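You operate a simulated robot arm through the tools that you are given. There is no shell and no other tool.

You run a simulated two-armed robot. Do the job below in one go: nothing can be reset, and whatever is moved stays where it is left.

TASK
Back out both mount bolts with the cell driver and park it.
Fine: reverse rocker on to run, off at the end; then press the count button.

It is judged by the outcome, as a careful person would: the job done as asked, and still so three seconds after it is handed in. It fails if anything else is knocked over, pushed out of place, dropped, spilled or broken.

THE ROBOT
Two 7-joint arms with fingered hands on one trunk that stands fixed in place. Base frame: the origin is at the foot of the trunk, x ahead of it, y to its left, z up. Readings come in mm, degrees, newtons and seconds.
The left shoulder is at [26, 170, 1298], the right one opposite. With the tool pointing down near the work surface each hand reaches from about 100 to 720 mm from the base axis, measured 20 degrees to its own side. Payload 4 kg a hand.
The tool frame of a hand sits at the grasp point between the pads (the TCP): z along the fingers, y along the line on which they close. The tips reach 26 mm beyond it. Largest opening 132 mm; the body of the gripper starts 73 mm behind the TCP. The gripper is a hand of 4 fingers: y runs from the thumb to the fingers, the wrist lies at [0, 0, -224] in the tool frame, and closing takes about 1.5 s.
Orientation is that of the tool frame in the base frame, as a unit quaternion [x, y, z, w]. With the fingers straight down and closing along the base's y, the tool's x points along the base's -x, its y along +y and its z along -z.

THE INTERFACE
- The arms move only by the tool servo_tool. It takes "left_series", "right_series" or both (then of equal length, played together; a hand with none holds still); each is a list of rows, each a list of 6 numbers: the turn, a rotation vector about the tool's x, y, z in degrees, then the shift along the tool's x, y, z in mm. In form: [[ax, ay, az, tx, ty, tz], ...]. A call has 1 to 20 rows; each row is the pose to reach, as a shift and turn from the pose commanded when the call began, along the tool's axes at that moment. "left_gripper" and "right_gripper" are, for a hand that has rows, the closure, from 0 (fully open) to 1 (shut), set as the call begins (left out, the last holds). Rows are played at 5 a second. More than 50 mm and 8.6 degrees between two rows, or a gripper value outside its range, and nothing of the call is played. A pose out of reach is approached as far as the arm can. The call stops where the force on the tool passes 50 N (or 10 N more than at its start, if that is more) or the arm is blocked; 0.2 s more then pass. The fingers move at their own pace (about 45 mm/s each) and stop on an object; they squeeze with about 31 N. The grip force told is the motor's: it shows also when the fingers shut on nothing. Time passes only in rows, and 0.2 s behind the last, so rows that repeat a pose let the fingers close. The reply holds the time, the measured pose of the TCP, the force on the tool along the base axes, the opening and the grip force, in the units named above and with some noise, with the torque about the TCP (base axes, N m) and any sound that the robot's microphone picked up, and new pictures: "views" is both (left out), scene, wrist or none (wrist: the cameras of the hands that moved).
- Cameras (640 x 400 px; columns grow to the right, rows downward): "scene" is now at [107.6, -5.4, 1470.3]; the picture's right is [-0.05, -1.00, 0.00], its down [-0.59, 0.03, -0.81] and it looks along [0.81, -0.04, -0.59] (base axes); focal length 329 px, centre (320, 200). "left" rides on the left gripper at [-68, 2, -97] in its tool frame; the picture's right is [-0.03, -1.00, 0.00], its down [0.82, -0.02, -0.58] and it looks along [0.58, -0.01, 0.82] (tool axes); focal length 270 px, centre (320, 200). "right" rides on the right gripper at [68, 2, -97] in its tool frame; the picture's right is [-0.03, 1.00, 0.00], its down [-0.82, -0.02, -0.58] and it looks along [-0.58, -0.01, 0.82] (tool axes); focal length 270 px, centre (320, 200). There is no depth. A picture from a camera that has moved, and an enlarged one, comes with that camera's place and axes in the base frame and with its lens.
- lift_body(by): slides the trunk up (or, below 0, down) by that many mm; the arms and the scene camera ride with it, the base frame stays. It gives what a move gives, with no picture.
- curl_fingers(finger1, finger2, finger3, thumb_bend, hand): sets how far each is bent, from 0 (flat) to 1 (curled in); at 0.3 the hand is open as for a grip, at 0.7 the pads meet at the TCP. One left out holds its place. A second passes; each finger stops where it meets its share of the squeeze, and holds until it gets a number again. A gripper value or a shape takes the hand back. It gives what a move gives, with no picture; readings hold the bend of each and the force on the fingers (four entries, about 0 where the hand has none), thumb and palm.
- set_grasp(shape, hand): the hand has 4 fingers and takes this shape, open, in about a second: jaw (thumb against the fingers, like two jaws); tri (thumb and two fingers); tip (a fingertip pinch); poke (one finger out to press); point (the index stretched); flat (the hand flat); cup (the hand cupped); fist (a fist). The gripper value then closes the fingers along that shape, each until it touches; the sizes above hold for jaw. It gives what a move gives, with no picture.
- pan_tilt(pan, tilt): turns the head with the scene camera to pan (to the left, within 86 degrees either way) and tilt (down, from -29 to 69), counted from straight ahead of the robot. It gives what a move gives, and a new picture of the scene camera.
- enlarge(camera, box): a new picture of the part [left, top, right, bottom] of that camera's present view, enlarged. No time passes.
- job_done(): hands the job in; it is judged then, once.

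Places have to be worked out from the pictures, the camera data and where the tool is seen. Open the grippers and draw the arms clear of the work before you hand the job in, unless the task says otherwise.

The tools are called after "Call:" as a command line: name --argument value ..., lists and objects as JSON in quotes. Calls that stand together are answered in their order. servo_tool: Moves the arms, as the interface text tells. Its arguments: {"type":"object","properties":{"left_series":{"type":"array","items":{"type":"array","items":{"type":"number"}}},"left_gripper":{"type":"number"},"right_series":{"type":"array","items":{"type":"array","items":{"type":"number"}}},"right_gripper":{"type":"number"},"views":{"type":"string","enum":["both","scene","wrist","none"]}},"required":[]} The other tools are called the same way: lift_body (by) slides the trunk up or down; set_grasp (shape, hand) gives the hand a shape; curl_fingers (finger1, finger2, finger3, thumb_bend, hand) moves the fingers one by one; pan_tilt (pan, tilt) turns the head that bears the scene camera; enlarge (camera, box) takes an enlarged picture of a part of a camera's view; job_done () hands the job in.

At the start:

```text
time: 0.0
left_tool_pos: [440.0, 170.8, 1269.4]
left_tcp_rot: [-0.001, 1.0, 0.001, -0.001]
left_wrist_force: [0.2, 0.3, -0.1]
left_torque: [-0.01, 0.0, 0.02]
left_opening: 131.8
left_gripper_force: 0.0
left_shape: jaw
left_bend: [0.3, 0.3, 0.3, 0.3]
left_finger forces: [0.0, 0.1, 0.0, 0.0, 0.0, 0.0]
right_tool_pos: [436.4, -177.6, 1254.8]
right_tcp_rot: [0.0, 1.0, -0.001, 0.0]
right_wrist_force: [0.2, 0.0, 0.2]
right_torque: [0.0, 0.0, -0.01]
right_opening: 131.8
right_gripper_force: 0.0
right_shape: jaw
right_bend: [0.3, 0.3, 0.3, 0.3]
right_finger forces: [0.0, 0.1, 0.0, 0.1, 0.1, 0.0]
trunk travel left (down, up): [-525.0, 230.0]
head pan, tilt: [-3.0, 36.1]
```

scene: 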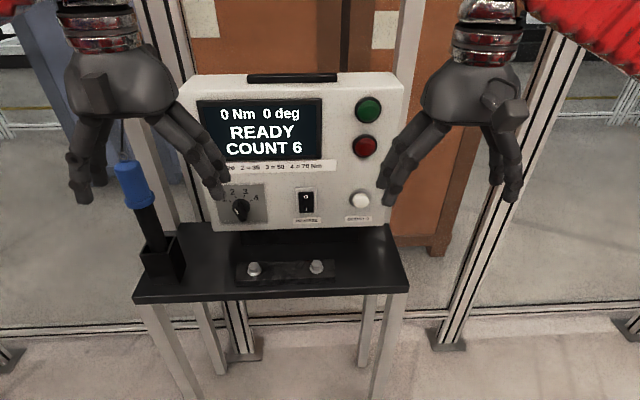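
right: 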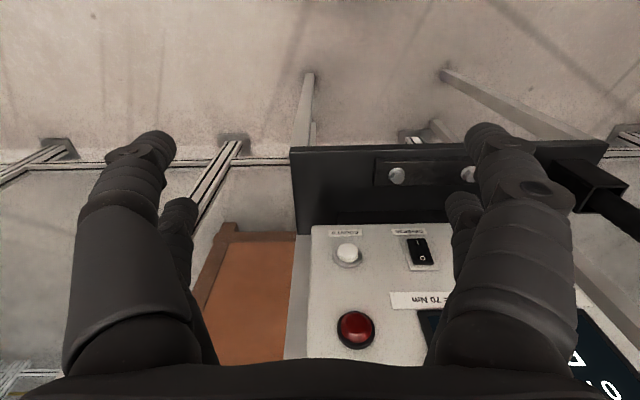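
left: 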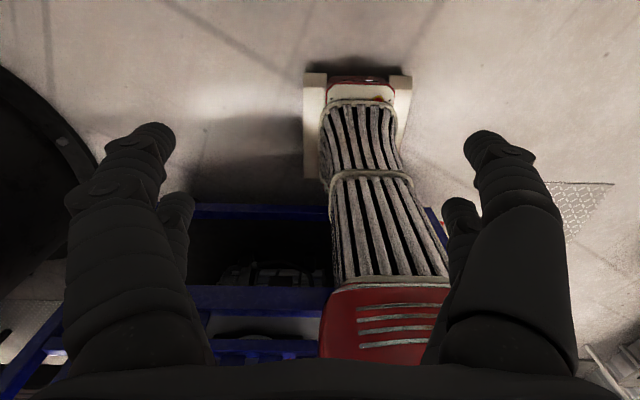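

I start by looking closer at the panel and the bench: a display, a selector, a rocker, a white count button, and a holder with the blue driver. I enlarge these parts.

Call:
enlarge --camera "scene" --box '[180, 70, 420, 220]'

Call:
enlarge --camera "scene" --box '[100, 150, 420, 350]'

Call:
enlarge --camera "right" --box '[280, 130, 640, 355]'

```text
2.67 times, centred on (300, 145) of scene
camera zoom: at [107.6, -5.4, 1470.3], right [-0.05, -1.0, 0.0], down [-0.59, 0.03, -0.81], along [0.81, -0.04, -0.59], focal length 877 px, centre (373, 347)
```

zoom: 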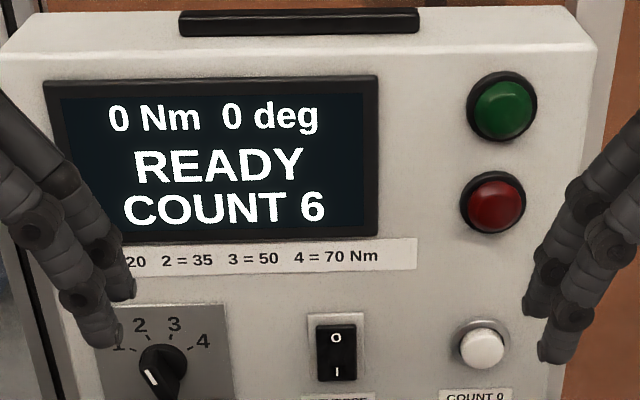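

```text
2.00 times, centred on (260, 250) of scene
camera zoom: at [107.6, -5.4, 1470.3], right [-0.05, -1.0, 0.0], down [-0.59, 0.03, -0.81], along [0.81, -0.04, -0.59], focal length 658 px, centre (440, 100)
```

zoom: 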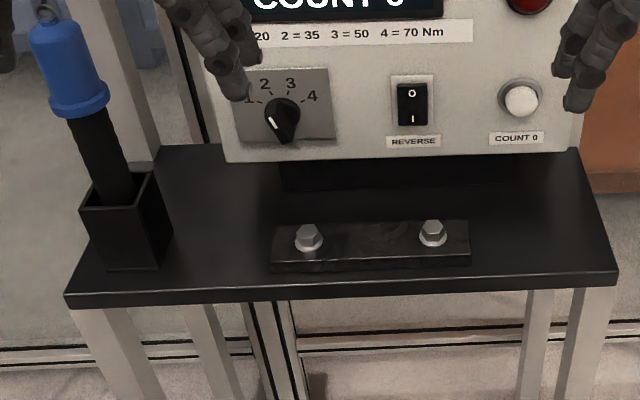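

```text
1.78 times, centred on (460, 242) of right
camera zoom: at [369.1, -175.7, 1352.8], right [0.03, 1.0, 0.0], down [0.82, -0.02, 0.58], along [0.58, -0.02, -0.82], focal length 480 px, centre (71, 124)
```

zoom: 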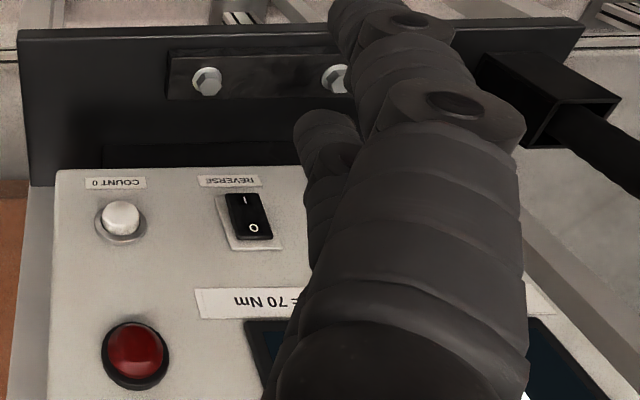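

The bolts look to be about (663, -23, 858) and (665, 128, 860), the holder mouth about (668, 334, 945), and the rocker about (749, -3, 996), with O at its top and I at its bottom. I shape the right hand to poke and tilt the head for a better look before moving.

Call:
set_grasp --hand "right" --shape "poke"

Call:
pan_tilt --pan 0 --tilt 36

```text
time: 0.9
left_tool_pos: [440.2, 169.9, 1270.0]
left_tcp_rot: [0.001, 1.0, 0.0, 0.0]
left_wrist_force: [0.0, -0.2, 0.2]
left_torque: [0.01, 0.03, -0.03]
left_opening: 131.7
left_gripper_force: 0.1
left_shape: jaw
left_bend: [0.3, 0.3, 0.3, 0.3]
left_finger forces: [0.1, 0.1, 0.0, 0.0, 0.1, 0.0]
right_tool_pos: [436.6, -177.3, 1256.1]
right_tcp_rot: [-0.001, 1.0, 0.0, 0.001]
right_wrist_force: [0.0, 0.6, 0.2]
right_torque: [-0.02, -0.02, -0.02]
right_opening: 0.0
right_gripper_force: 0.1
right_shape: poke
right_bend: [1.0, 1.0, 1.0, 0.34]
right_finger forces: [0.1, 0.1, 0.1, 0.0, 0.1, 0.1]
trunk travel left (down, up): [-525.0, 230.0]
head pan, tilt: [-3.0, 36.1]
```

```text
time: 1.5
left_tool_pos: [440.2, 170.4, 1270.5]
left_tcp_rot: [0.0, 1.0, -0.001, -0.001]
left_wrist_force: [-0.4, -0.2, 1.1]
left_torque: [0.0, 0.02, -0.02]
left_opening: 131.9
left_gripper_force: 0.0
left_shape: jaw
left_bend: [0.3, 0.3, 0.3, 0.3]
left_finger forces: [0.2, 0.0, 0.0, 0.1, 0.0, 0.1]
right_tool_pos: [437.5, -178.5, 1256.0]
right_tcp_rot: [0.0, 1.0, -0.001, -0.001]
right_wrist_force: [-0.4, 0.3, 0.7]
right_torque: [-0.01, 0.03, -0.01]
right_opening: 0.0
right_gripper_force: 0.0
right_shape: poke
right_bend: [1.0, 1.0, 1.0, 0.34]
right_finger forces: [0.1, 0.0, 0.1, 0.0, 0.1, 0.0]
trunk travel left (down, up): [-525.0, 230.0]
head pan, tilt: [0.0, 36.0]
camera scene: at [107.7, -0.8, 1470.5], right [0.0, -1.0, 0.0], down [-0.59, 0.0, -0.81], along [0.81, 0.0, -0.59], focal length 329 px, centre (320, 200)
```

scene: 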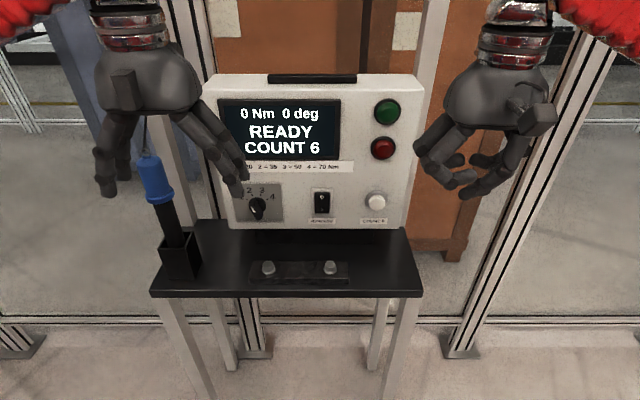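

The driver's top shows a thin cord going up, and the right hand has curled. I enlarge the driver and the right hand to see the cord and which finger stays out.

Call:
enlarge --camera "scene" --box '[80, 80, 280, 205]'

Call:
enlarge --camera "scene" --box '[390, 20, 590, 220]'

Call:
enlarge --camera "right" --box '[0, 0, 640, 400]'

```text
3.20 times, centred on (180, 142) of scene
camera zoom: at [107.7, -0.8, 1470.5], right [0.0, -1.0, 0.0], down [-0.59, 0.0, -0.81], along [0.81, 0.0, -0.59], focal length 1052 px, centre (768, 384)
```

zoom: 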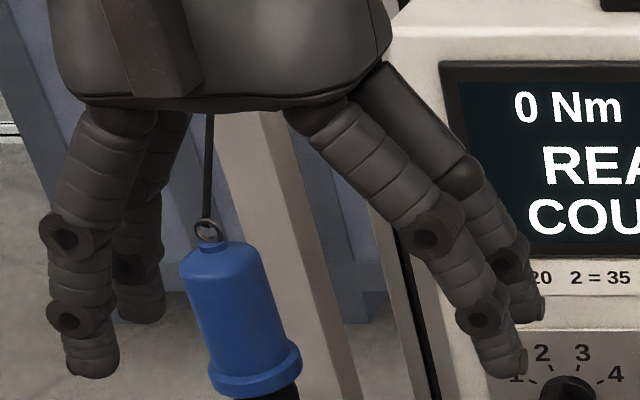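

```text
2.00 times, centred on (490, 120) of scene
camera zoom: at [107.7, -0.8, 1470.5], right [0.0, -1.0, 0.0], down [-0.59, 0.0, -0.81], along [0.81, 0.0, -0.59], focal length 658 px, centre (-20, 360)
```

zoom: 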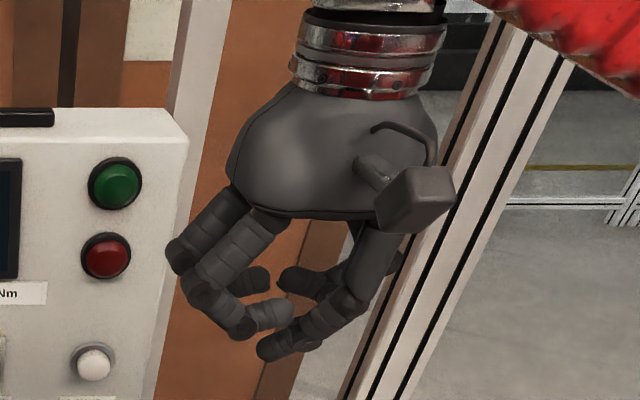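

```text
1.00 times, centred on (320, 200) of right (not enlarged: the box is as wide or as high as the picture)
camera zoom: at [369.1, -175.7, 1353.3], right [0.03, 1.0, 0.0], down [0.82, -0.02, 0.58], along [0.58, -0.02, -0.82], focal length 270 px, centre (320, 200)
```

zoom: 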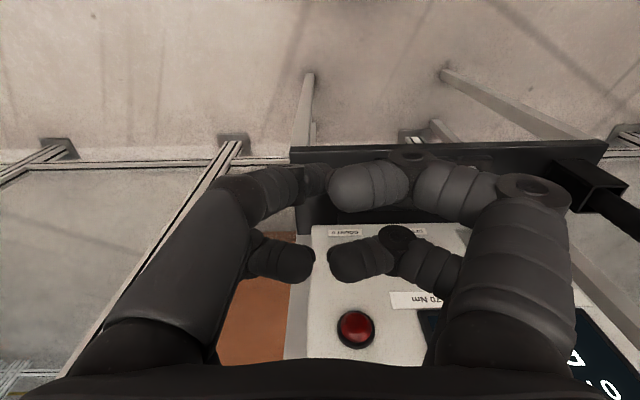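

The hand seems still to be closing when the picture was taken; I let a little time pass and look again at the poke shape.

Call:
servo_tool --right_series '[[0, 0, 0, 0, 0, 0], [0, 0, 0, 0, 0, 0], [0, 0, 0, 0, 0, 0], [0, 0, 0, 0, 0, 0], [0, 0, 0, 0, 0, 0]]' --views "both"

```text
time: 2.7
left_tool_pos: [439.9, 169.6, 1269.9]
left_tcp_rot: [0.0, 1.0, 0.0, -0.001]
left_wrist_force: [-0.1, -0.9, 0.6]
left_torque: [-0.01, -0.01, 0.03]
left_opening: 131.9
left_gripper_force: 0.1
left_shape: jaw
left_bend: [0.3, 0.3, 0.3, 0.3]
left_finger forces: [0.0, 0.1, 0.1, 0.0, 0.1, 0.0]
right_tool_pos: [436.7, -178.3, 1256.8]
right_tcp_rot: [0.0, 1.0, -0.001, -0.001]
right_wrist_force: [0.8, -0.6, -0.4]
right_torque: [0.02, 0.01, 0.03]
right_opening: 0.0
right_gripper_force: 0.0
right_shape: poke
right_bend: [1.0, 1.0, 1.0, 0.34]
right_finger forces: [0.0, 0.0, 0.0, 0.0, 0.0, 0.1]
trunk travel left (down, up): [-525.0, 230.0]
head pan, tilt: [0.0, 36.0]
camera scene: at [107.7, -0.8, 1470.5], right [0.0, -1.0, 0.0], down [-0.59, 0.0, -0.81], along [0.81, 0.0, -0.59], focal length 329 px, centre (320, 200)
camera right: at [369.1, -175.7, 1353.3], right [0.03, 1.0, 0.0], down [0.82, -0.02, 0.58], along [0.58, -0.02, -0.82], focal length 270 px, centre (320, 200)
```

scene: 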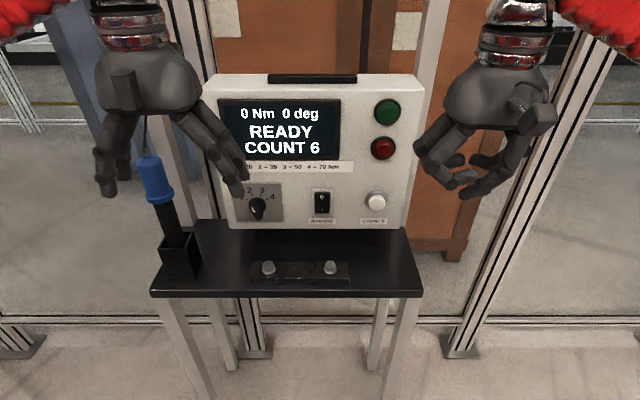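
right: 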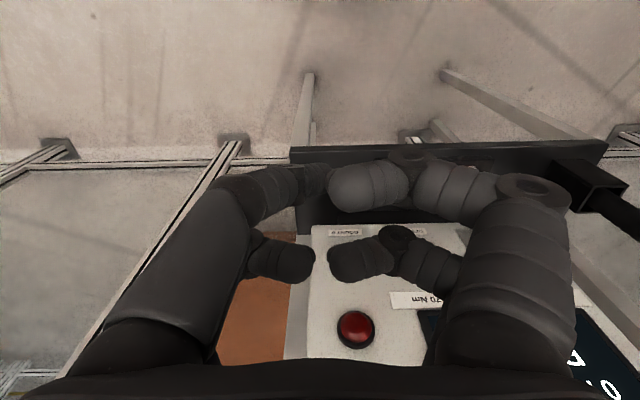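

Poke does not clearly show one finger out on this hand. I try "point" to compare.

Call:
set_grasp --hand "right" --shape "point"

Call:
servo_tool --right_series '[[0, 0, 0, 0, 0, 0], [0, 0, 0, 0, 0, 0], [0, 0, 0, 0, 0, 0], [0, 0, 0, 0, 0, 0], [0, 0, 0, 0, 0, 0]]' --views "both"

```text
time: 3.6
left_tool_pos: [439.3, 170.5, 1271.6]
left_tcp_rot: [0.0, 1.0, 0.001, 0.0]
left_wrist_force: [0.4, 0.2, -1.0]
left_torque: [0.01, 0.01, -0.02]
left_opening: 131.7
left_gripper_force: 0.0
left_shape: jaw
left_bend: [0.3, 0.3, 0.3, 0.3]
left_finger forces: [0.0, 0.1, 0.0, 0.0, 0.0, 0.0]
right_tool_pos: [436.9, -178.7, 1255.6]
right_tcp_rot: [0.0, 1.0, -0.001, 0.0]
right_wrist_force: [-0.2, 0.1, -0.9]
right_torque: [0.02, -0.04, -0.01]
right_opening: 0.0
right_gripper_force: 0.1
right_shape: point
right_bend: [0.24, 0.99, 1.0, 0.39]
right_finger forces: [0.0, 0.0, 0.0, 0.0, 0.1, 0.0]
trunk travel left (down, up): [-525.0, 230.0]
head pan, tilt: [0.0, 36.0]
```

```text
time: 4.8
left_tool_pos: [439.6, 170.9, 1270.9]
left_tcp_rot: [0.001, 1.0, 0.0, -0.001]
left_wrist_force: [-0.3, -0.1, -0.4]
left_torque: [0.01, -0.02, -0.01]
left_opening: 132.2
left_gripper_force: 0.2
left_shape: jaw
left_bend: [0.3, 0.3, 0.3, 0.3]
left_finger forces: [0.1, 0.0, 0.0, 0.0, 0.0, 0.0]
right_tool_pos: [436.8, -176.9, 1255.7]
right_tcp_rot: [0.0, 1.0, -0.001, 0.0]
right_wrist_force: [-0.3, 0.4, -0.4]
right_torque: [0.03, 0.03, -0.01]
right_opening: 0.0
right_gripper_force: 0.1
right_shape: point
right_bend: [0.15, 0.99, 1.0, 0.43]
right_finger forces: [0.0, 0.1, 0.0, 0.1, 0.0, 0.0]
trunk travel left (down, up): [-525.0, 230.0]
head pan, tilt: [0.0, 36.0]
camera scene: at [107.7, -0.8, 1470.5], right [0.0, -1.0, 0.0], down [-0.59, 0.0, -0.81], along [0.81, 0.0, -0.59], focal length 329 px, centre (320, 200)
camera right: at [369.1, -175.7, 1353.3], right [0.03, 1.0, 0.0], down [0.82, -0.02, 0.58], along [0.58, -0.02, -0.82], focal length 270 px, centre (320, 200)
```

scene: 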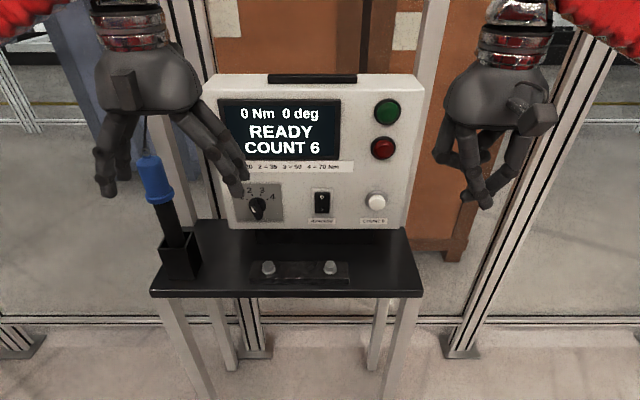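
right: 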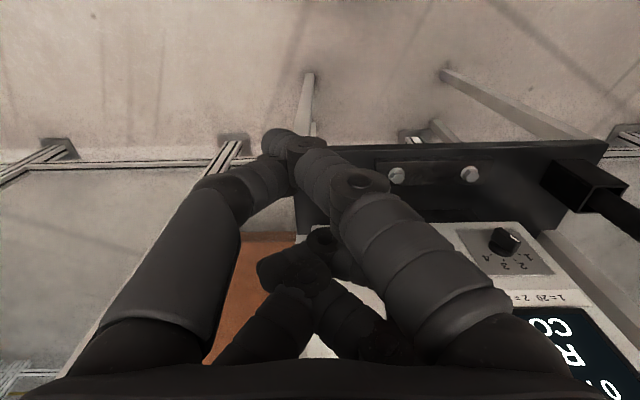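

"Point" leaves a diagonal finger with the thumb beside it; a closed jaw gives a well-defined tip 26 mm beyond the TCP, and the rocker and button look large enough. I try the closed jaw.

Call:
set_grasp --hand "right" --shape "jaw"

Call:
servo_tool --right_series '[[0, 0, 0, 0, 0, 0], [0, 0, 0, 0, 0, 0], [0, 0, 0, 0, 0, 0], [0, 0, 0, 0, 0, 0], [0, 0, 0, 0, 0, 0], [0, 0, 0, 0, 0, 0], [0, 0, 0, 0, 0, 0], [0, 0, 0, 0, 0, 0], [0, 0, 0, 0, 0, 0]]' --right_gripper 1.0 --views "both"

```text
time: 5.7
left_tool_pos: [440.3, 170.4, 1271.1]
left_tcp_rot: [0.0, 1.0, 0.0, -0.001]
left_wrist_force: [1.0, 0.9, -0.5]
left_torque: [0.0, 0.01, 0.02]
left_opening: 131.8
left_gripper_force: 0.0
left_shape: jaw
left_bend: [0.3, 0.3, 0.3, 0.3]
left_finger forces: [0.0, 0.0, 0.1, 0.0, 0.0, 0.0]
right_tool_pos: [436.7, -177.7, 1255.7]
right_tcp_rot: [0.0, 1.0, -0.001, 0.0]
right_wrist_force: [0.1, 0.7, -0.6]
right_torque: [0.0, -0.02, 0.02]
right_opening: 131.6
right_gripper_force: 0.0
right_shape: jaw
right_bend: [0.3, 0.3, 0.3, 0.3]
right_finger forces: [0.1, 0.0, 0.0, 0.0, 0.0, 0.1]
trunk travel left (down, up): [-525.0, 230.0]
head pan, tilt: [0.0, 36.0]
```

```text
time: 7.7
left_tool_pos: [438.8, 170.2, 1269.8]
left_tcp_rot: [0.0, 1.0, -0.001, 0.0]
left_wrist_force: [0.6, 0.7, 0.4]
left_torque: [-0.01, 0.0, 0.01]
left_opening: 131.7
left_gripper_force: 0.0
left_shape: jaw
left_bend: [0.3, 0.3, 0.3, 0.3]
left_finger forces: [0.0, 0.1, 0.0, 0.0, 0.1, 0.0]
right_tool_pos: [437.0, -177.5, 1256.4]
right_tcp_rot: [0.0, 1.0, -0.001, 0.0]
right_wrist_force: [0.9, -0.1, 0.2]
right_torque: [0.02, -0.02, -0.01]
right_opening: 0.1
right_gripper_force: 30.7
right_shape: jaw
right_bend: [0.62, 0.63, 0.63, 0.7]
right_finger forces: [0.0, 0.0, 0.0, 0.1, 0.0, 0.0]
trunk travel left (down, up): [-525.0, 230.0]
head pan, tilt: [0.0, 36.0]
camera scene: at [107.7, -0.8, 1470.5], right [0.0, -1.0, 0.0], down [-0.59, 0.0, -0.81], along [0.81, 0.0, -0.59], focal length 329 px, centre (320, 200)
camera right: at [369.1, -175.7, 1353.3], right [0.03, 1.0, 0.0], down [0.82, -0.02, 0.58], along [0.58, -0.02, -0.82], focal length 270 px, centre (320, 200)
```

scene: 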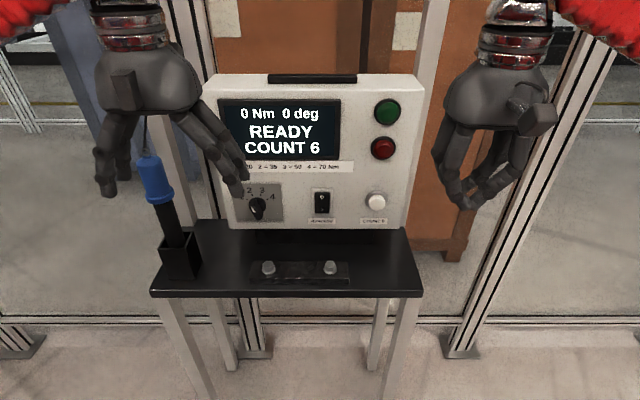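
right: 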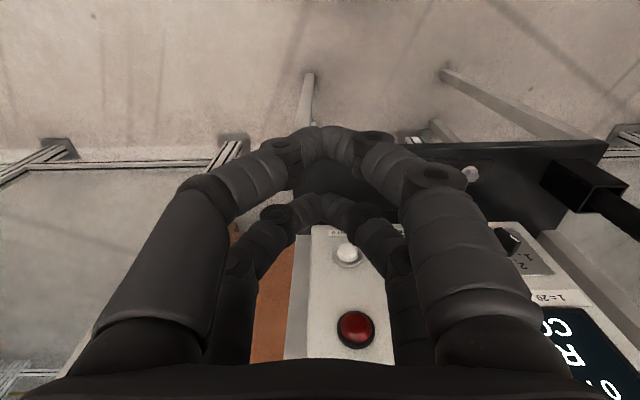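

Closed jaw shows two fingertip pairs, one on each side of the TCP in tool x. I try the fingertip pinch "tip", closed, which may give one single tip.

Call:
set_grasp --hand "right" --shape "tip"

Call:
servo_tool --right_series '[[0, 0, 0, 0, 0, 0], [0, 0, 0, 0, 0, 0], [0, 0, 0, 0, 0, 0], [0, 0, 0, 0, 0, 0], [0, 0, 0, 0, 0, 0], [0, 0, 0, 0, 0, 0], [0, 0, 0, 0, 0, 0], [0, 0, 0, 0, 0, 0], [0, 0, 0, 0, 0, 0]]' --right_gripper 1.0 --views "both"

```text
time: 8.6
left_tool_pos: [440.2, 169.6, 1270.8]
left_tcp_rot: [0.0, 1.0, -0.001, 0.0]
left_wrist_force: [0.5, -0.1, 0.4]
left_torque: [-0.01, 0.03, -0.01]
left_opening: 132.0
left_gripper_force: 0.0
left_shape: jaw
left_bend: [0.3, 0.3, 0.3, 0.3]
left_finger forces: [0.0, 0.0, 0.0, 0.0, 0.1, 0.0]
right_tool_pos: [436.8, -177.9, 1255.4]
right_tcp_rot: [0.0, 1.0, 0.0, 0.0]
right_wrist_force: [0.1, 0.7, 0.3]
right_torque: [0.03, 0.02, 0.0]
right_opening: 131.9
right_gripper_force: 0.1
right_shape: tip
right_bend: [0.3, 0.3, 0.3, 0.3]
right_finger forces: [0.0, 0.0, 0.1, 0.0, 0.0, 0.0]
trunk travel left (down, up): [-525.0, 230.0]
head pan, tilt: [0.0, 36.0]
```

```text
time: 10.6
left_tool_pos: [439.2, 169.8, 1270.7]
left_tcp_rot: [0.001, 1.0, 0.0, 0.0]
left_wrist_force: [-0.4, -0.4, 0.2]
left_torque: [-0.03, 0.02, 0.04]
left_opening: 132.1
left_gripper_force: 0.1
left_shape: jaw
left_bend: [0.3, 0.3, 0.3, 0.3]
left_finger forces: [0.0, 0.1, 0.0, 0.0, 0.0, 0.0]
right_tool_pos: [436.6, -178.0, 1255.4]
right_tcp_rot: [0.0, 1.0, -0.002, 0.0]
right_wrist_force: [-1.1, -0.1, 0.1]
right_torque: [-0.01, 0.01, -0.01]
right_opening: 0.2
right_gripper_force: 30.6
right_shape: tip
right_bend: [0.62, 0.63, 0.63, 0.7]
right_finger forces: [0.0, 0.0, 0.0, 0.0, 0.1, 0.1]
trunk travel left (down, up): [-525.0, 230.0]
head pan, tilt: [0.0, 36.0]
camera scene: at [107.7, -0.8, 1470.5], right [0.0, -1.0, 0.0], down [-0.59, 0.0, -0.81], along [0.81, 0.0, -0.59], focal length 329 px, centre (320, 200)
camera right: at [369.1, -175.7, 1353.3], right [0.03, 1.0, 0.0], down [0.82, -0.02, 0.58], along [0.58, -0.02, -0.82], focal length 270 px, centre (320, 200)
```

scene: 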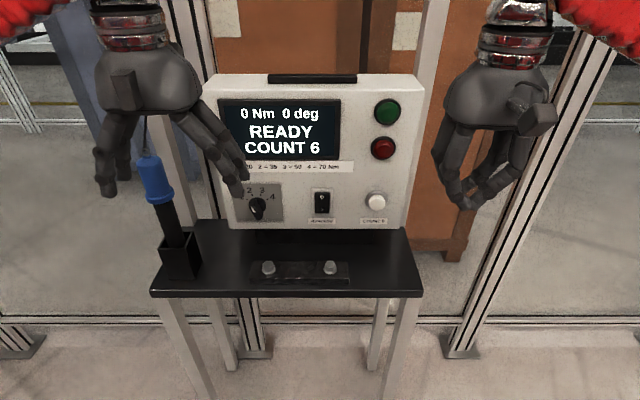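
right: 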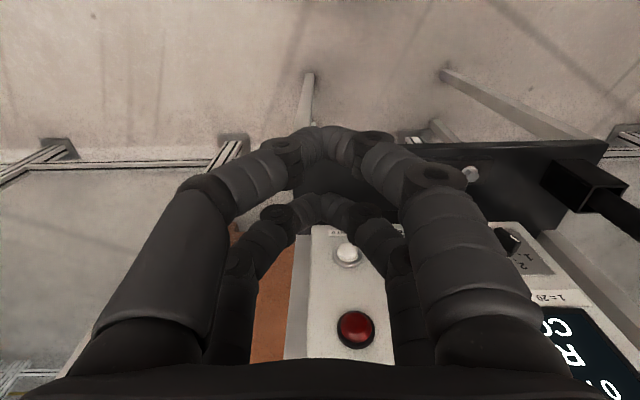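

Same as jaw. I bend the fingers singly: finger1 and thumb pinched, fingers 2 and 3 curled away, hoping for a single pinched tip.

Call:
curl_fingers --hand "right" --finger1 0.68 --finger2 1.0 --finger3 1.0 --thumb_bend 0.68

Call:
servo_tool --right_series '[[0, 0, 0, 0, 0, 0], [0, 0, 0, 0, 0, 0], [0, 0, 0, 0, 0, 0]]' --views "both"

```text
time: 11.6
left_tool_pos: [439.7, 169.4, 1270.1]
left_tcp_rot: [0.001, 1.0, 0.001, -0.001]
left_wrist_force: [0.4, 0.2, 0.1]
left_torque: [0.0, -0.01, -0.02]
left_opening: 131.9
left_gripper_force: 0.0
left_shape: jaw
left_bend: [0.3, 0.3, 0.3, 0.3]
left_finger forces: [0.0, 0.0, 0.1, 0.0, 0.0, 0.0]
right_tool_pos: [437.7, -178.7, 1255.4]
right_tcp_rot: [0.0, 1.0, 0.0, 0.0]
right_wrist_force: [0.3, -0.5, 0.0]
right_torque: [0.01, -0.02, 0.0]
right_opening: 7.1
right_gripper_force: 0.1
right_shape: fingers
right_bend: [0.68, 0.74, 0.74, 0.68]
right_finger forces: [0.1, 0.0, 0.1, 0.0, 0.0, 0.0]
trunk travel left (down, up): [-525.0, 230.0]
head pan, tilt: [0.0, 36.0]
```

```text
time: 12.4
left_tool_pos: [439.7, 171.2, 1269.3]
left_tcp_rot: [0.0, 1.0, 0.0, -0.001]
left_wrist_force: [-0.2, 0.1, -0.3]
left_torque: [-0.02, 0.0, 0.0]
left_opening: 131.8
left_gripper_force: 0.1
left_shape: jaw
left_bend: [0.3, 0.3, 0.3, 0.3]
left_finger forces: [0.1, 0.0, 0.1, 0.1, 0.1, 0.0]
right_tool_pos: [437.0, -177.3, 1256.2]
right_tcp_rot: [0.0, 1.0, -0.001, -0.001]
right_wrist_force: [-0.3, -0.6, 0.0]
right_torque: [0.01, 0.0, 0.01]
right_opening: 6.8
right_gripper_force: 0.1
right_shape: fingers
right_bend: [0.68, 0.74, 0.74, 0.68]
right_finger forces: [0.0, 0.0, 0.1, 0.0, 0.1, 0.0]
trunk travel left (down, up): [-525.0, 230.0]
head pan, tilt: [0.0, 36.0]
camera scene: at [107.7, -0.8, 1470.5], right [0.0, -1.0, 0.0], down [-0.59, 0.0, -0.81], along [0.81, 0.0, -0.59], focal length 329 px, centre (320, 200)
camera right: at [369.1, -175.7, 1353.3], right [0.03, 1.0, 0.0], down [0.82, -0.02, 0.58], along [0.58, -0.02, -0.82], focal length 270 px, centre (320, 200)
```

scene: 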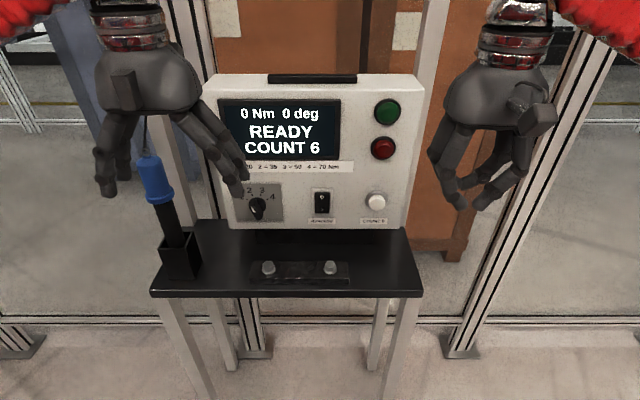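
right: 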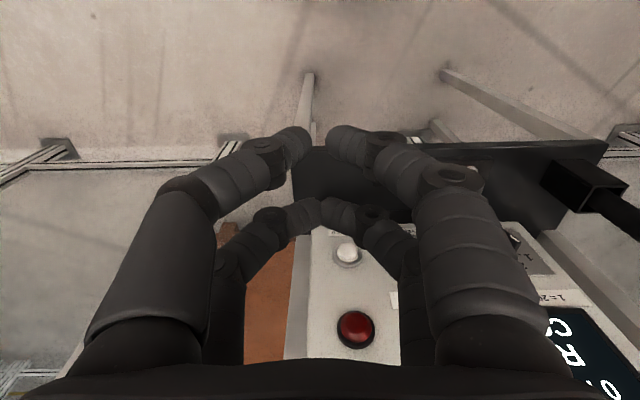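

Fingers 2 and 3 oppose each other, so curling them away fails; the closed jaw with the hand pitched 30° below horizontal will let one fingertip pair lead, with the wrist camera looking straight at the panel. I close the jaw and bring the right hand in front of the rocker, well short of the panel.

Call:
servo_tool --right_series '[[0, -6, 0, -14, 16, 26], [0, -12, 0, -28, 32, 52], [0, -18, 0, -42, 48, 78], [0, -24, 0, -56, 64, 104], [0, -30, 0, -70, 80, 130], [0, -36, 0, -84, 96, 156], [0, -42, 0, -98, 112, 182], [0, -48, 0, -112, 128, 208], [0, -54, 0, -126, 144, 234], [0, -60, 0, -140, 158, 256]]' --right_gripper 1.0 --views "both"

```text
time: 14.6
left_tool_pos: [439.6, 171.0, 1269.7]
left_tcp_rot: [0.001, 1.0, 0.0, 0.0]
left_wrist_force: [-0.6, 0.0, -0.3]
left_torque: [0.04, -0.01, -0.01]
left_opening: 131.8
left_gripper_force: 0.1
left_shape: jaw
left_bend: [0.3, 0.3, 0.3, 0.3]
left_finger forces: [0.0, 0.1, 0.0, 0.0, 0.1, 0.0]
right_tool_pos: [598.5, -36.2, 1054.9]
right_tcp_rot: [-0.008, 0.887, -0.002, 0.461]
right_wrist_force: [0.3, 0.1, 0.0]
right_torque: [0.0, 0.03, -0.02]
right_opening: 0.0
right_gripper_force: 31.0
right_shape: tip
right_bend: [0.61, 0.63, 0.63, 0.7]
right_finger forces: [0.0, 0.0, 0.0, 0.0, 0.1, 0.0]
right hand out of reach, approached as far as the arm can: row 9, 10
trunk travel left (down, up): [-525.0, 230.0]
head pan, tilt: [0.0, 36.0]
camera scene: at [107.5, -0.9, 1470.5], right [0.0, -1.0, 0.0], down [-0.59, 0.0, -0.81], along [0.81, 0.0, -0.59], focal length 329 px, centre (320, 200)
camera right: at [481.5, -34.4, 1054.5], right [0.0, 1.0, 0.01], down [0.0, -0.01, 1.0], along [1.0, 0.0, 0.0], focal length 270 px, centre (320, 200)
```

scene: 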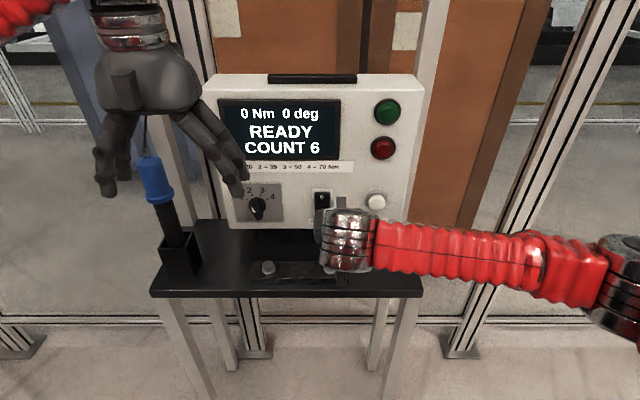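
right: 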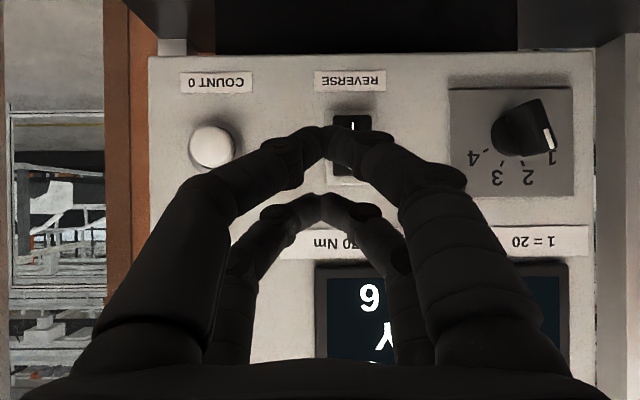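

The wrist view shows the rocker at about (745, -4, 1000) with I at the lower end, and the selector pointing to 1; the right arm met a joint limit in this pose. Before re-posing it, I test how the left arm takes a forward-pointing pose, going to a pre-grasp spot short of the driver handle at about (668, 334, 1110).

Call:
servo_tool --left_series '[[0, -7.5, 0, -10, 14, 13], [0, -15, 0, -20, 28, 26], [0, -22.5, 0, -30, 41, 40], [0, -30, 0, -40, 55, 53], [0, -37.5, 0, -50, 69, 66], [0, -45, 0, -60, 82, 80], [0, -52.5, 0, -70, 96, 93], [0, -60, 0, -80, 110, 106], [0, -67.5, 0, -90, 123, 120], [0, -75, 0, -100, 137, 133], [0, -82.5, 0, -110, 150, 146], [0, -90, 0, -110, 164, 160]]' --views "both"

```text
time: 17.2
left_tool_pos: [525.3, 286.7, 1156.8]
left_tcp_rot: [0.0, 0.849, 0.0, 0.528]
left_wrist_force: [0.6, 0.2, -1.1]
left_torque: [0.0, 0.0, -0.05]
left_opening: 131.8
left_gripper_force: 0.1
left_shape: jaw
left_bend: [0.3, 0.3, 0.3, 0.3]
left_finger forces: [0.0, 0.0, 0.0, 0.0, 0.1, 0.1]
left hand out of reach, approached as far as the arm can: row 9, 10, 11, 12
right_tool_pos: [599.6, -34.6, 1054.8]
right_tcp_rot: [-0.008, 0.887, -0.002, 0.461]
right_wrist_force: [0.1, -0.7, -0.3]
right_torque: [-0.02, 0.0, -0.04]
right_opening: 0.1
right_gripper_force: 30.9
right_shape: tip
right_bend: [0.61, 0.63, 0.63, 0.7]
right_finger forces: [0.0, 0.0, 0.1, 0.0, 0.0, 0.0]
trunk travel left (down, up): [-525.0, 230.0]
head pan, tilt: [0.0, 36.0]
camera scene: at [107.6, -0.7, 1470.5], right [0.0, -1.0, 0.0], down [-0.59, 0.0, -0.81], along [0.81, 0.0, -0.59], focal length 329 px, centre (320, 200)
camera left: at [469.2, 289.4, 1261.1], right [0.01, -1.0, 0.02], down [-0.88, -0.02, -0.48], along [0.48, -0.01, -0.88], focal length 270 px, centre (320, 200)
```

scene: 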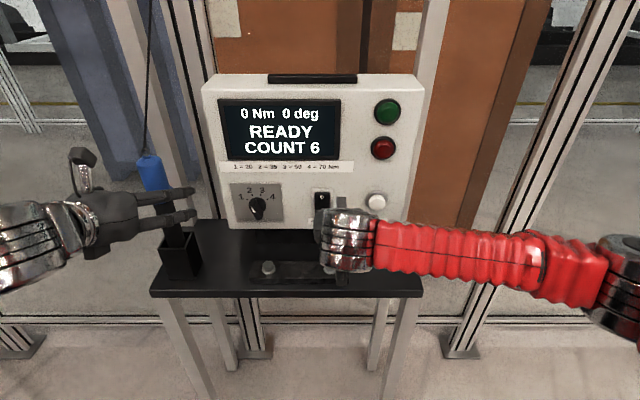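
left: 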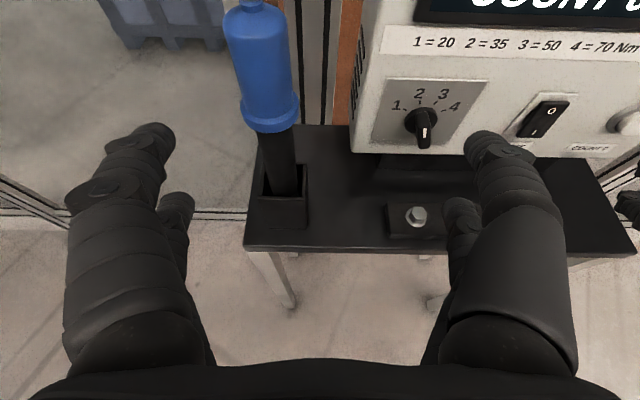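

The left arm stopped at about 64° of pitch, similar to the right; gripping the handle with the hand pitched 30° below horizontal should still work. I first check what pose counts as "commanded" after an out-of-reach move, with a small backward shift of the left hand.

Call:
servo_tool --left_series '[[0, 0, 0, 0, 0, -10], [0, 0, 0, 0, 0, -20]]' --views "none"

```text
time: 17.8
left_tool_pos: [507.0, 288.2, 1168.4]
left_tcp_rot: [0.0, 0.849, -0.001, 0.528]
left_wrist_force: [0.1, 0.6, -0.2]
left_torque: [0.01, 0.0, 0.0]
left_opening: 131.6
left_gripper_force: 0.1
left_shape: jaw
left_bend: [0.3, 0.3, 0.3, 0.3]
left_finger forces: [0.1, 0.0, 0.0, 0.1, 0.1, 0.0]
right_tool_pos: [599.6, -35.3, 1054.1]
right_tcp_rot: [-0.007, 0.887, -0.002, 0.462]
right_wrist_force: [0.3, 0.0, -1.5]
right_torque: [-0.01, 0.0, 0.04]
right_opening: 0.0
right_gripper_force: 31.1
right_shape: tip
right_bend: [0.61, 0.63, 0.63, 0.7]
right_finger forces: [0.0, 0.1, 0.0, 0.0, 0.0, 0.0]
trunk travel left (down, up): [-525.0, 230.0]
head pan, tilt: [0.0, 36.0]
```

The commanded pose resets to where the arm got to, so I can work relative to the readings. Now I move the right hand down and forward to line up its leading tip with the I half of the rocker at about z 978, still about 60 mm short.

Call:
servo_tool --right_series '[[0, 0, 0, 9, 8, 21], [0, 0, 0, 18, 16, 43], [0, 0, 0, 26, 24, 64], [0, 0, 0, 35, 31, 86]]' --views "both"

```text
time: 18.8
left_tool_pos: [507.7, 288.2, 1168.0]
left_tcp_rot: [0.0, 0.849, 0.0, 0.528]
left_wrist_force: [0.6, 0.4, -0.7]
left_torque: [0.03, 0.02, 0.03]
left_opening: 131.9
left_gripper_force: 0.1
left_shape: jaw
left_bend: [0.3, 0.3, 0.3, 0.3]
left_finger forces: [0.0, 0.0, 0.0, 0.0, 0.0, 0.1]
right_tool_pos: [663.0, -5.2, 993.1]
right_tcp_rot: [-0.012, 0.893, -0.002, 0.45]
right_wrist_force: [-0.7, -0.2, 0.0]
right_torque: [0.01, 0.04, 0.0]
right_opening: 0.0
right_gripper_force: 30.9
right_shape: tip
right_bend: [0.61, 0.63, 0.63, 0.7]
right_finger forces: [0.0, 0.0, 0.0, 0.0, 0.0, 0.1]
right hand out of reach, approached as far as the arm can: row 1, 2, 3, 4
trunk travel left (down, up): [-525.0, 230.0]
head pan, tilt: [0.0, 36.0]
camera scene: at [108.0, -0.5, 1470.4], right [0.0, -1.0, 0.0], down [-0.59, 0.0, -0.81], along [0.81, 0.0, -0.59], focal length 329 px, centre (320, 200)
camera right: at [544.1, -5.9, 996.5], right [0.0, 1.0, 0.01], down [0.02, -0.01, 1.0], along [1.0, 0.0, -0.02], focal length 270 px, centre (320, 200)
```

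scene: 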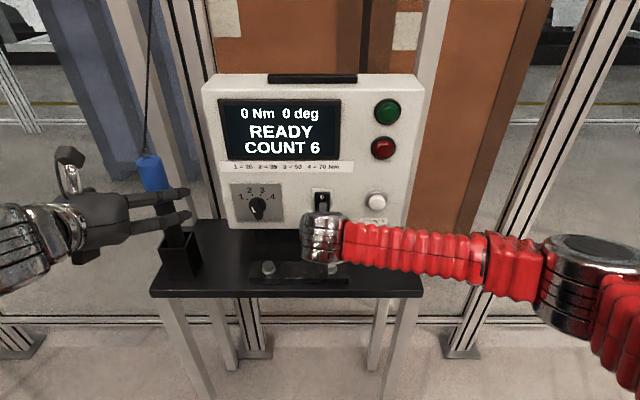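
right: 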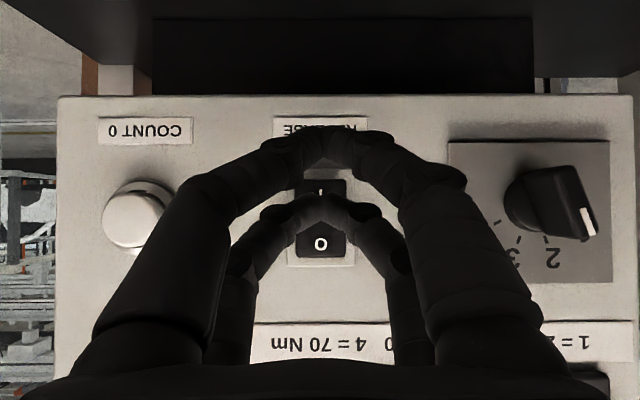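

The leading tip is now about (697, -5, 992), in line with the rocker, whose I mark is at about z 981. I come forward 30 mm and down 12 mm, easing the pitch by 3° to stay off the joint limit.

Call:
servo_tool --right_series '[[0, 1.5, 0, -4, 0, 15], [0, 3, 0, -8, 0, 31]]' --views "both"

Call:
enlarge --camera "right" --box '[220, 100, 420, 300]'

Call:
enlarge --camera "scene" --box '[260, 160, 420, 260]'

```text
time: 19.4
left_tool_pos: [507.0, 287.3, 1167.1]
left_tcp_rot: [0.0, 0.85, 0.001, 0.527]
left_wrist_force: [-0.3, 0.9, -0.5]
left_torque: [-0.03, 0.01, 0.02]
left_opening: 131.9
left_gripper_force: 0.0
left_shape: jaw
left_bend: [0.3, 0.3, 0.3, 0.3]
left_finger forces: [0.0, 0.1, 0.0, 0.0, 0.1, 0.0]
right_tool_pos: [692.6, -5.1, 983.0]
right_tcp_rot: [-0.007, 0.899, -0.002, 0.438]
right_wrist_force: [-0.2, 0.1, -0.2]
right_torque: [0.0, -0.01, 0.02]
right_opening: 0.2
right_gripper_force: 31.1
right_shape: tip
right_bend: [0.61, 0.63, 0.63, 0.7]
right_finger forces: [0.1, 0.0, 0.1, 0.0, 0.0, 0.1]
trunk travel left (down, up): [-525.0, 230.0]
head pan, tilt: [0.0, 36.0]
camera scene: at [107.4, -0.7, 1470.5], right [0.0, -1.0, 0.0], down [-0.59, 0.0, -0.81], along [0.81, 0.0, -0.59], focal length 329 px, centre (320, 200)
camera right: at [574.5, -5.4, 988.9], right [0.0, 1.0, 0.01], down [0.05, -0.01, 1.0], along [1.0, 0.0, -0.05], focal length 270 px, centre (320, 200)
```

scene: 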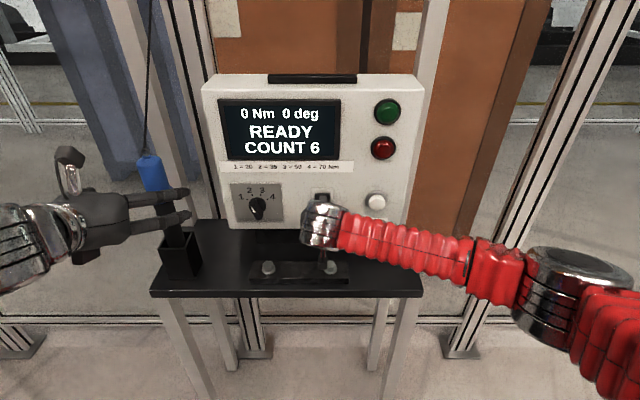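
right: 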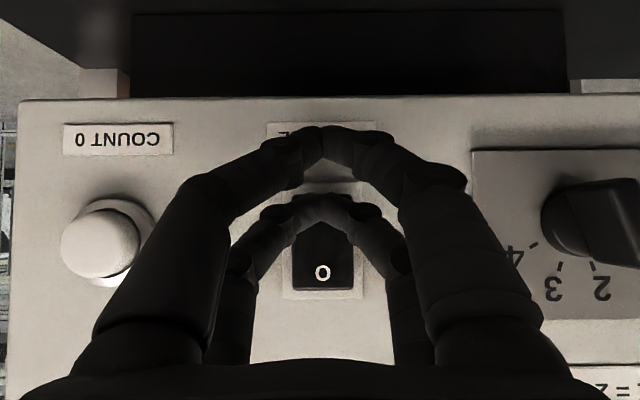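

```text
2.00 times, centred on (320, 200) of right
camera zoom: at [574.5, -5.4, 988.9], right [0.0, 1.0, 0.01], down [0.05, -0.01, 1.0], along [1.0, 0.0, -0.05], focal length 541 px, centre (320, 200)
```

zoom: 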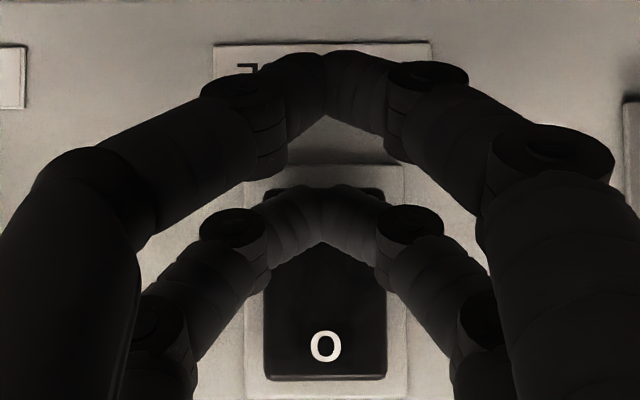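

```text
4.00 times, centred on (340, 210) of scene
camera zoom: at [107.4, -0.7, 1470.5], right [0.0, -1.0, 0.0], down [-0.59, 0.0, -0.81], along [0.81, 0.0, -0.59], focal length 1316 px, centre (240, 160)
```

zoom: 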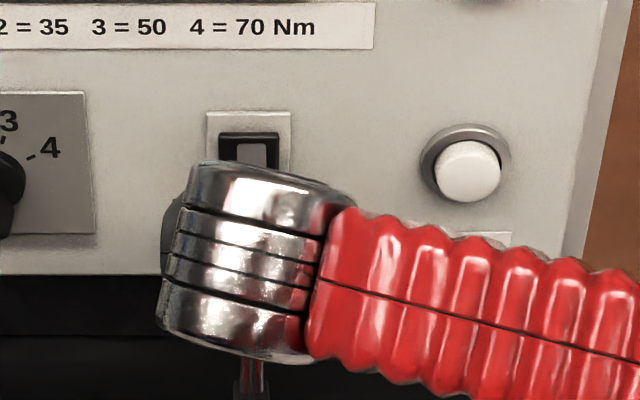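

The leading fingertip pair covers the I end of the rocker, tip at about (727, -5, 983). I push straight forward in small steps, watching the force and sound.

Call:
servo_tool --right_series '[[0, 0, 0, -1.8, 0, 2.4], [0, 0, 0, -3.7, 0, 4.7], [0, 0, 0, -5.5, 0, 7.1], [0, 0, 0, -7.4, 0, 9.5]]' --views "both"

```text
time: 20.4
left_tool_pos: [502.1, 286.9, 1170.0]
left_tcp_rot: [-0.001, 0.848, 0.001, 0.529]
left_wrist_force: [-0.4, -0.4, -1.2]
left_torque: [0.01, 0.02, 0.05]
left_opening: 131.9
left_gripper_force: 0.0
left_shape: jaw
left_bend: [0.3, 0.3, 0.3, 0.3]
left_finger forces: [0.0, 0.0, 0.0, 0.0, 0.0, 0.1]
right_tool_pos: [696.5, -5.4, 982.6]
right_tcp_rot: [-0.007, 0.9, -0.003, 0.436]
right_wrist_force: [-41.2, -5.1, -3.5]
right_torque: [0.01, 0.09, -0.17]
right_opening: 0.0
right_gripper_force: 31.3
right_shape: tip
right_bend: [0.61, 0.65, 0.65, 0.7]
right_finger forces: [0.0, 0.1, 0.0, 0.0, 0.0, 0.1]
trunk travel left (down, up): [-525.0, 230.0]
head pan, tilt: [0.0, 36.0]
camera scene: at [101.6, -1.4, 1470.9], right [0.0, -1.0, 0.0], down [-0.58, 0.0, -0.81], along [0.81, 0.0, -0.58], focal length 329 px, centre (320, 200)
camera right: at [579.5, -4.9, 988.4], right [0.0, 1.0, 0.01], down [0.05, -0.01, 1.0], along [1.0, 0.0, -0.05], focal length 270 px, centre (320, 200)
```

scene: 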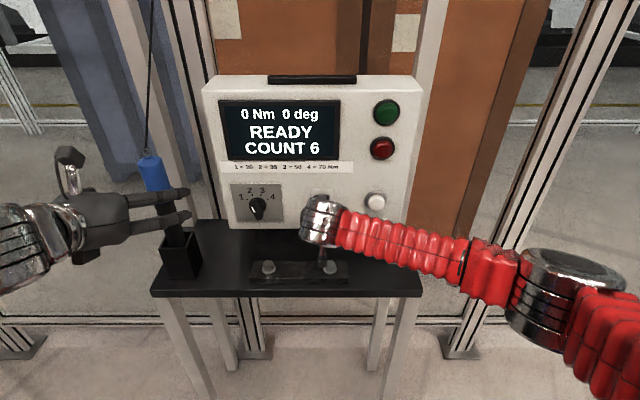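
right: 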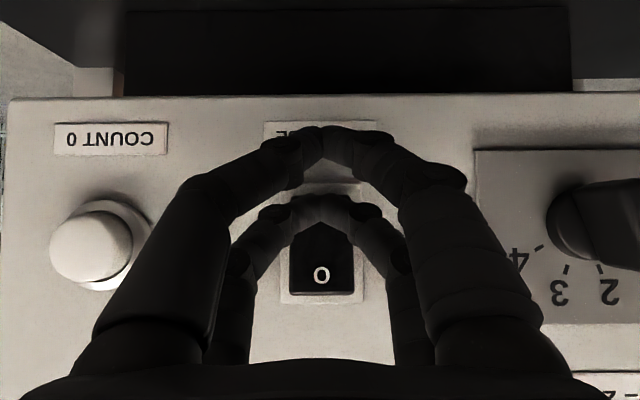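

The tip is in contact with about 41 N at TCP x 696.5, and no click was heard. I look closely at the rocker before pushing more.

Call:
enlarge --camera "right" --box '[240, 150, 400, 310]'

Call:
enlarge --camera "scene" --box '[280, 170, 400, 245]'

```text
2.50 times, centred on (320, 230) of right
camera zoom: at [579.5, -4.9, 988.4], right [0.0, 1.0, 0.01], down [0.05, -0.01, 1.0], along [1.0, 0.0, -0.05], focal length 676 px, centre (320, 125)
```

zoom: 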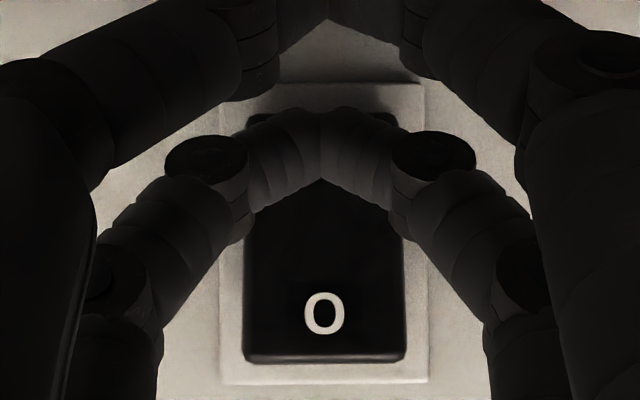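

```text
5.33 times, centred on (340, 208) of scene
camera zoom: at [101.6, -1.4, 1470.9], right [0.0, -1.0, 0.0], down [-0.58, 0.0, -0.81], along [0.81, 0.0, -0.58], focal length 1754 px, centre (213, 160)
```

zoom: 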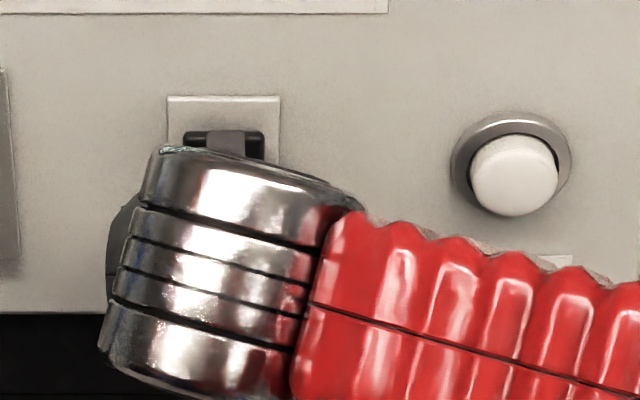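

The tips sit over the I half, but I cannot see whether it has flipped. I draw back 25 mm to see the rocker.

Call:
servo_tool --right_series '[[0, 0, 0, 7, 0, -9], [0, 0, 0, 15, 0, -20], [0, 0, 0, 22, 0, -28]]' --views "both"

Call:
enlarge --camera "right" --box '[240, 130, 400, 290]'

Call:
enlarge --camera "scene" --box '[280, 170, 400, 245]'

```text
time: 21.2
left_tool_pos: [507.3, 287.8, 1167.3]
left_tcp_rot: [0.0, 0.849, 0.0, 0.528]
left_wrist_force: [-0.2, -0.4, 1.1]
left_torque: [0.0, 0.0, 0.05]
left_opening: 131.9
left_gripper_force: 0.0
left_shape: jaw
left_bend: [0.3, 0.3, 0.3, 0.3]
left_finger forces: [0.1, 0.0, 0.1, 0.1, 0.1, 0.0]
right_tool_pos: [669.0, -6.6, 983.8]
right_tcp_rot: [-0.007, 0.899, -0.002, 0.438]
right_wrist_force: [0.4, -0.3, 0.6]
right_torque: [0.0, 0.0, -0.02]
right_opening: 0.0
right_gripper_force: 30.9
right_shape: tip
right_bend: [0.61, 0.64, 0.65, 0.7]
right_finger forces: [0.0, 0.0, 0.0, 0.0, 0.1, 0.0]
trunk travel left (down, up): [-525.0, 230.0]
head pan, tilt: [0.0, 36.0]
camera scene: at [108.1, -1.0, 1470.5], right [0.0, -1.0, 0.0], down [-0.59, 0.0, -0.81], along [0.81, 0.0, -0.59], focal length 329 px, centre (320, 200)
camera right: at [550.9, -6.4, 988.8], right [0.01, 1.0, 0.01], down [0.05, -0.01, 1.0], along [1.0, -0.01, -0.05], focal length 270 px, centre (320, 200)
```

scene: 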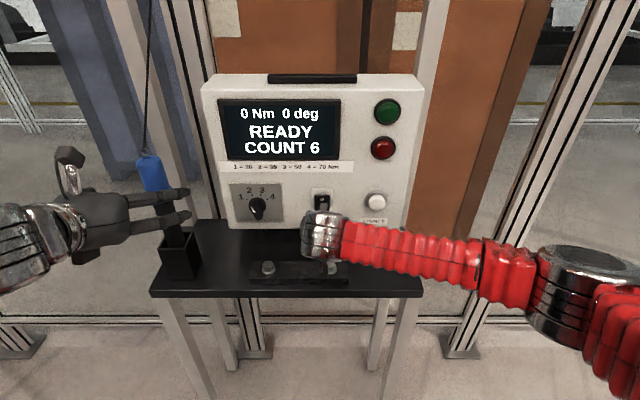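
right: 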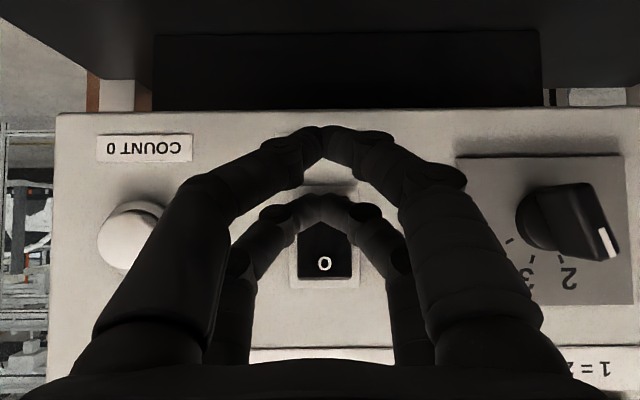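

```text
2.50 times, centred on (320, 210) of right
camera zoom: at [550.9, -6.4, 988.8], right [0.01, 1.0, 0.01], down [0.05, -0.01, 1.0], along [1.0, -0.01, -0.05], focal length 676 px, centre (320, 175)
```

zoom: 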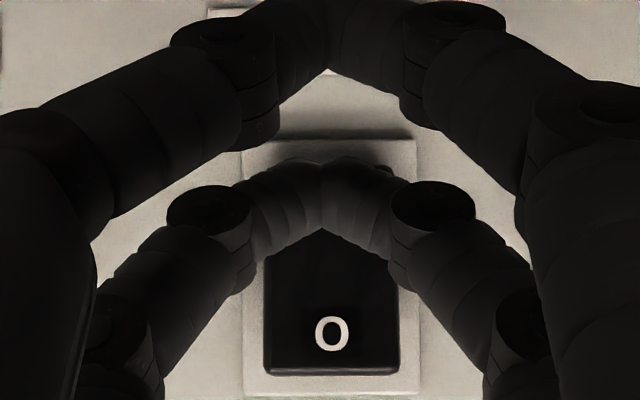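

```text
5.33 times, centred on (340, 208) of scene
camera zoom: at [108.1, -1.0, 1470.5], right [0.0, -1.0, 0.0], down [-0.59, 0.0, -0.81], along [0.81, 0.0, -0.59], focal length 1754 px, centre (213, 160)
```

zoom: 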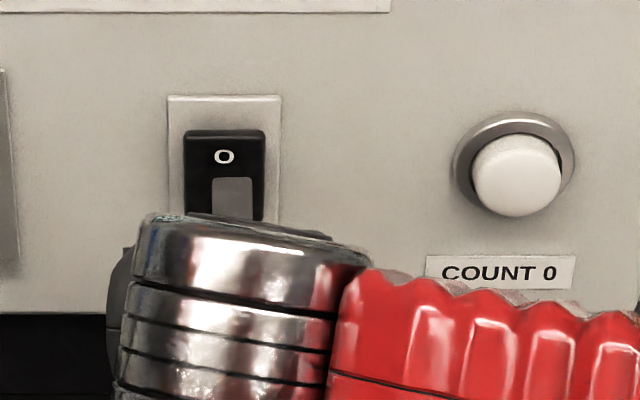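

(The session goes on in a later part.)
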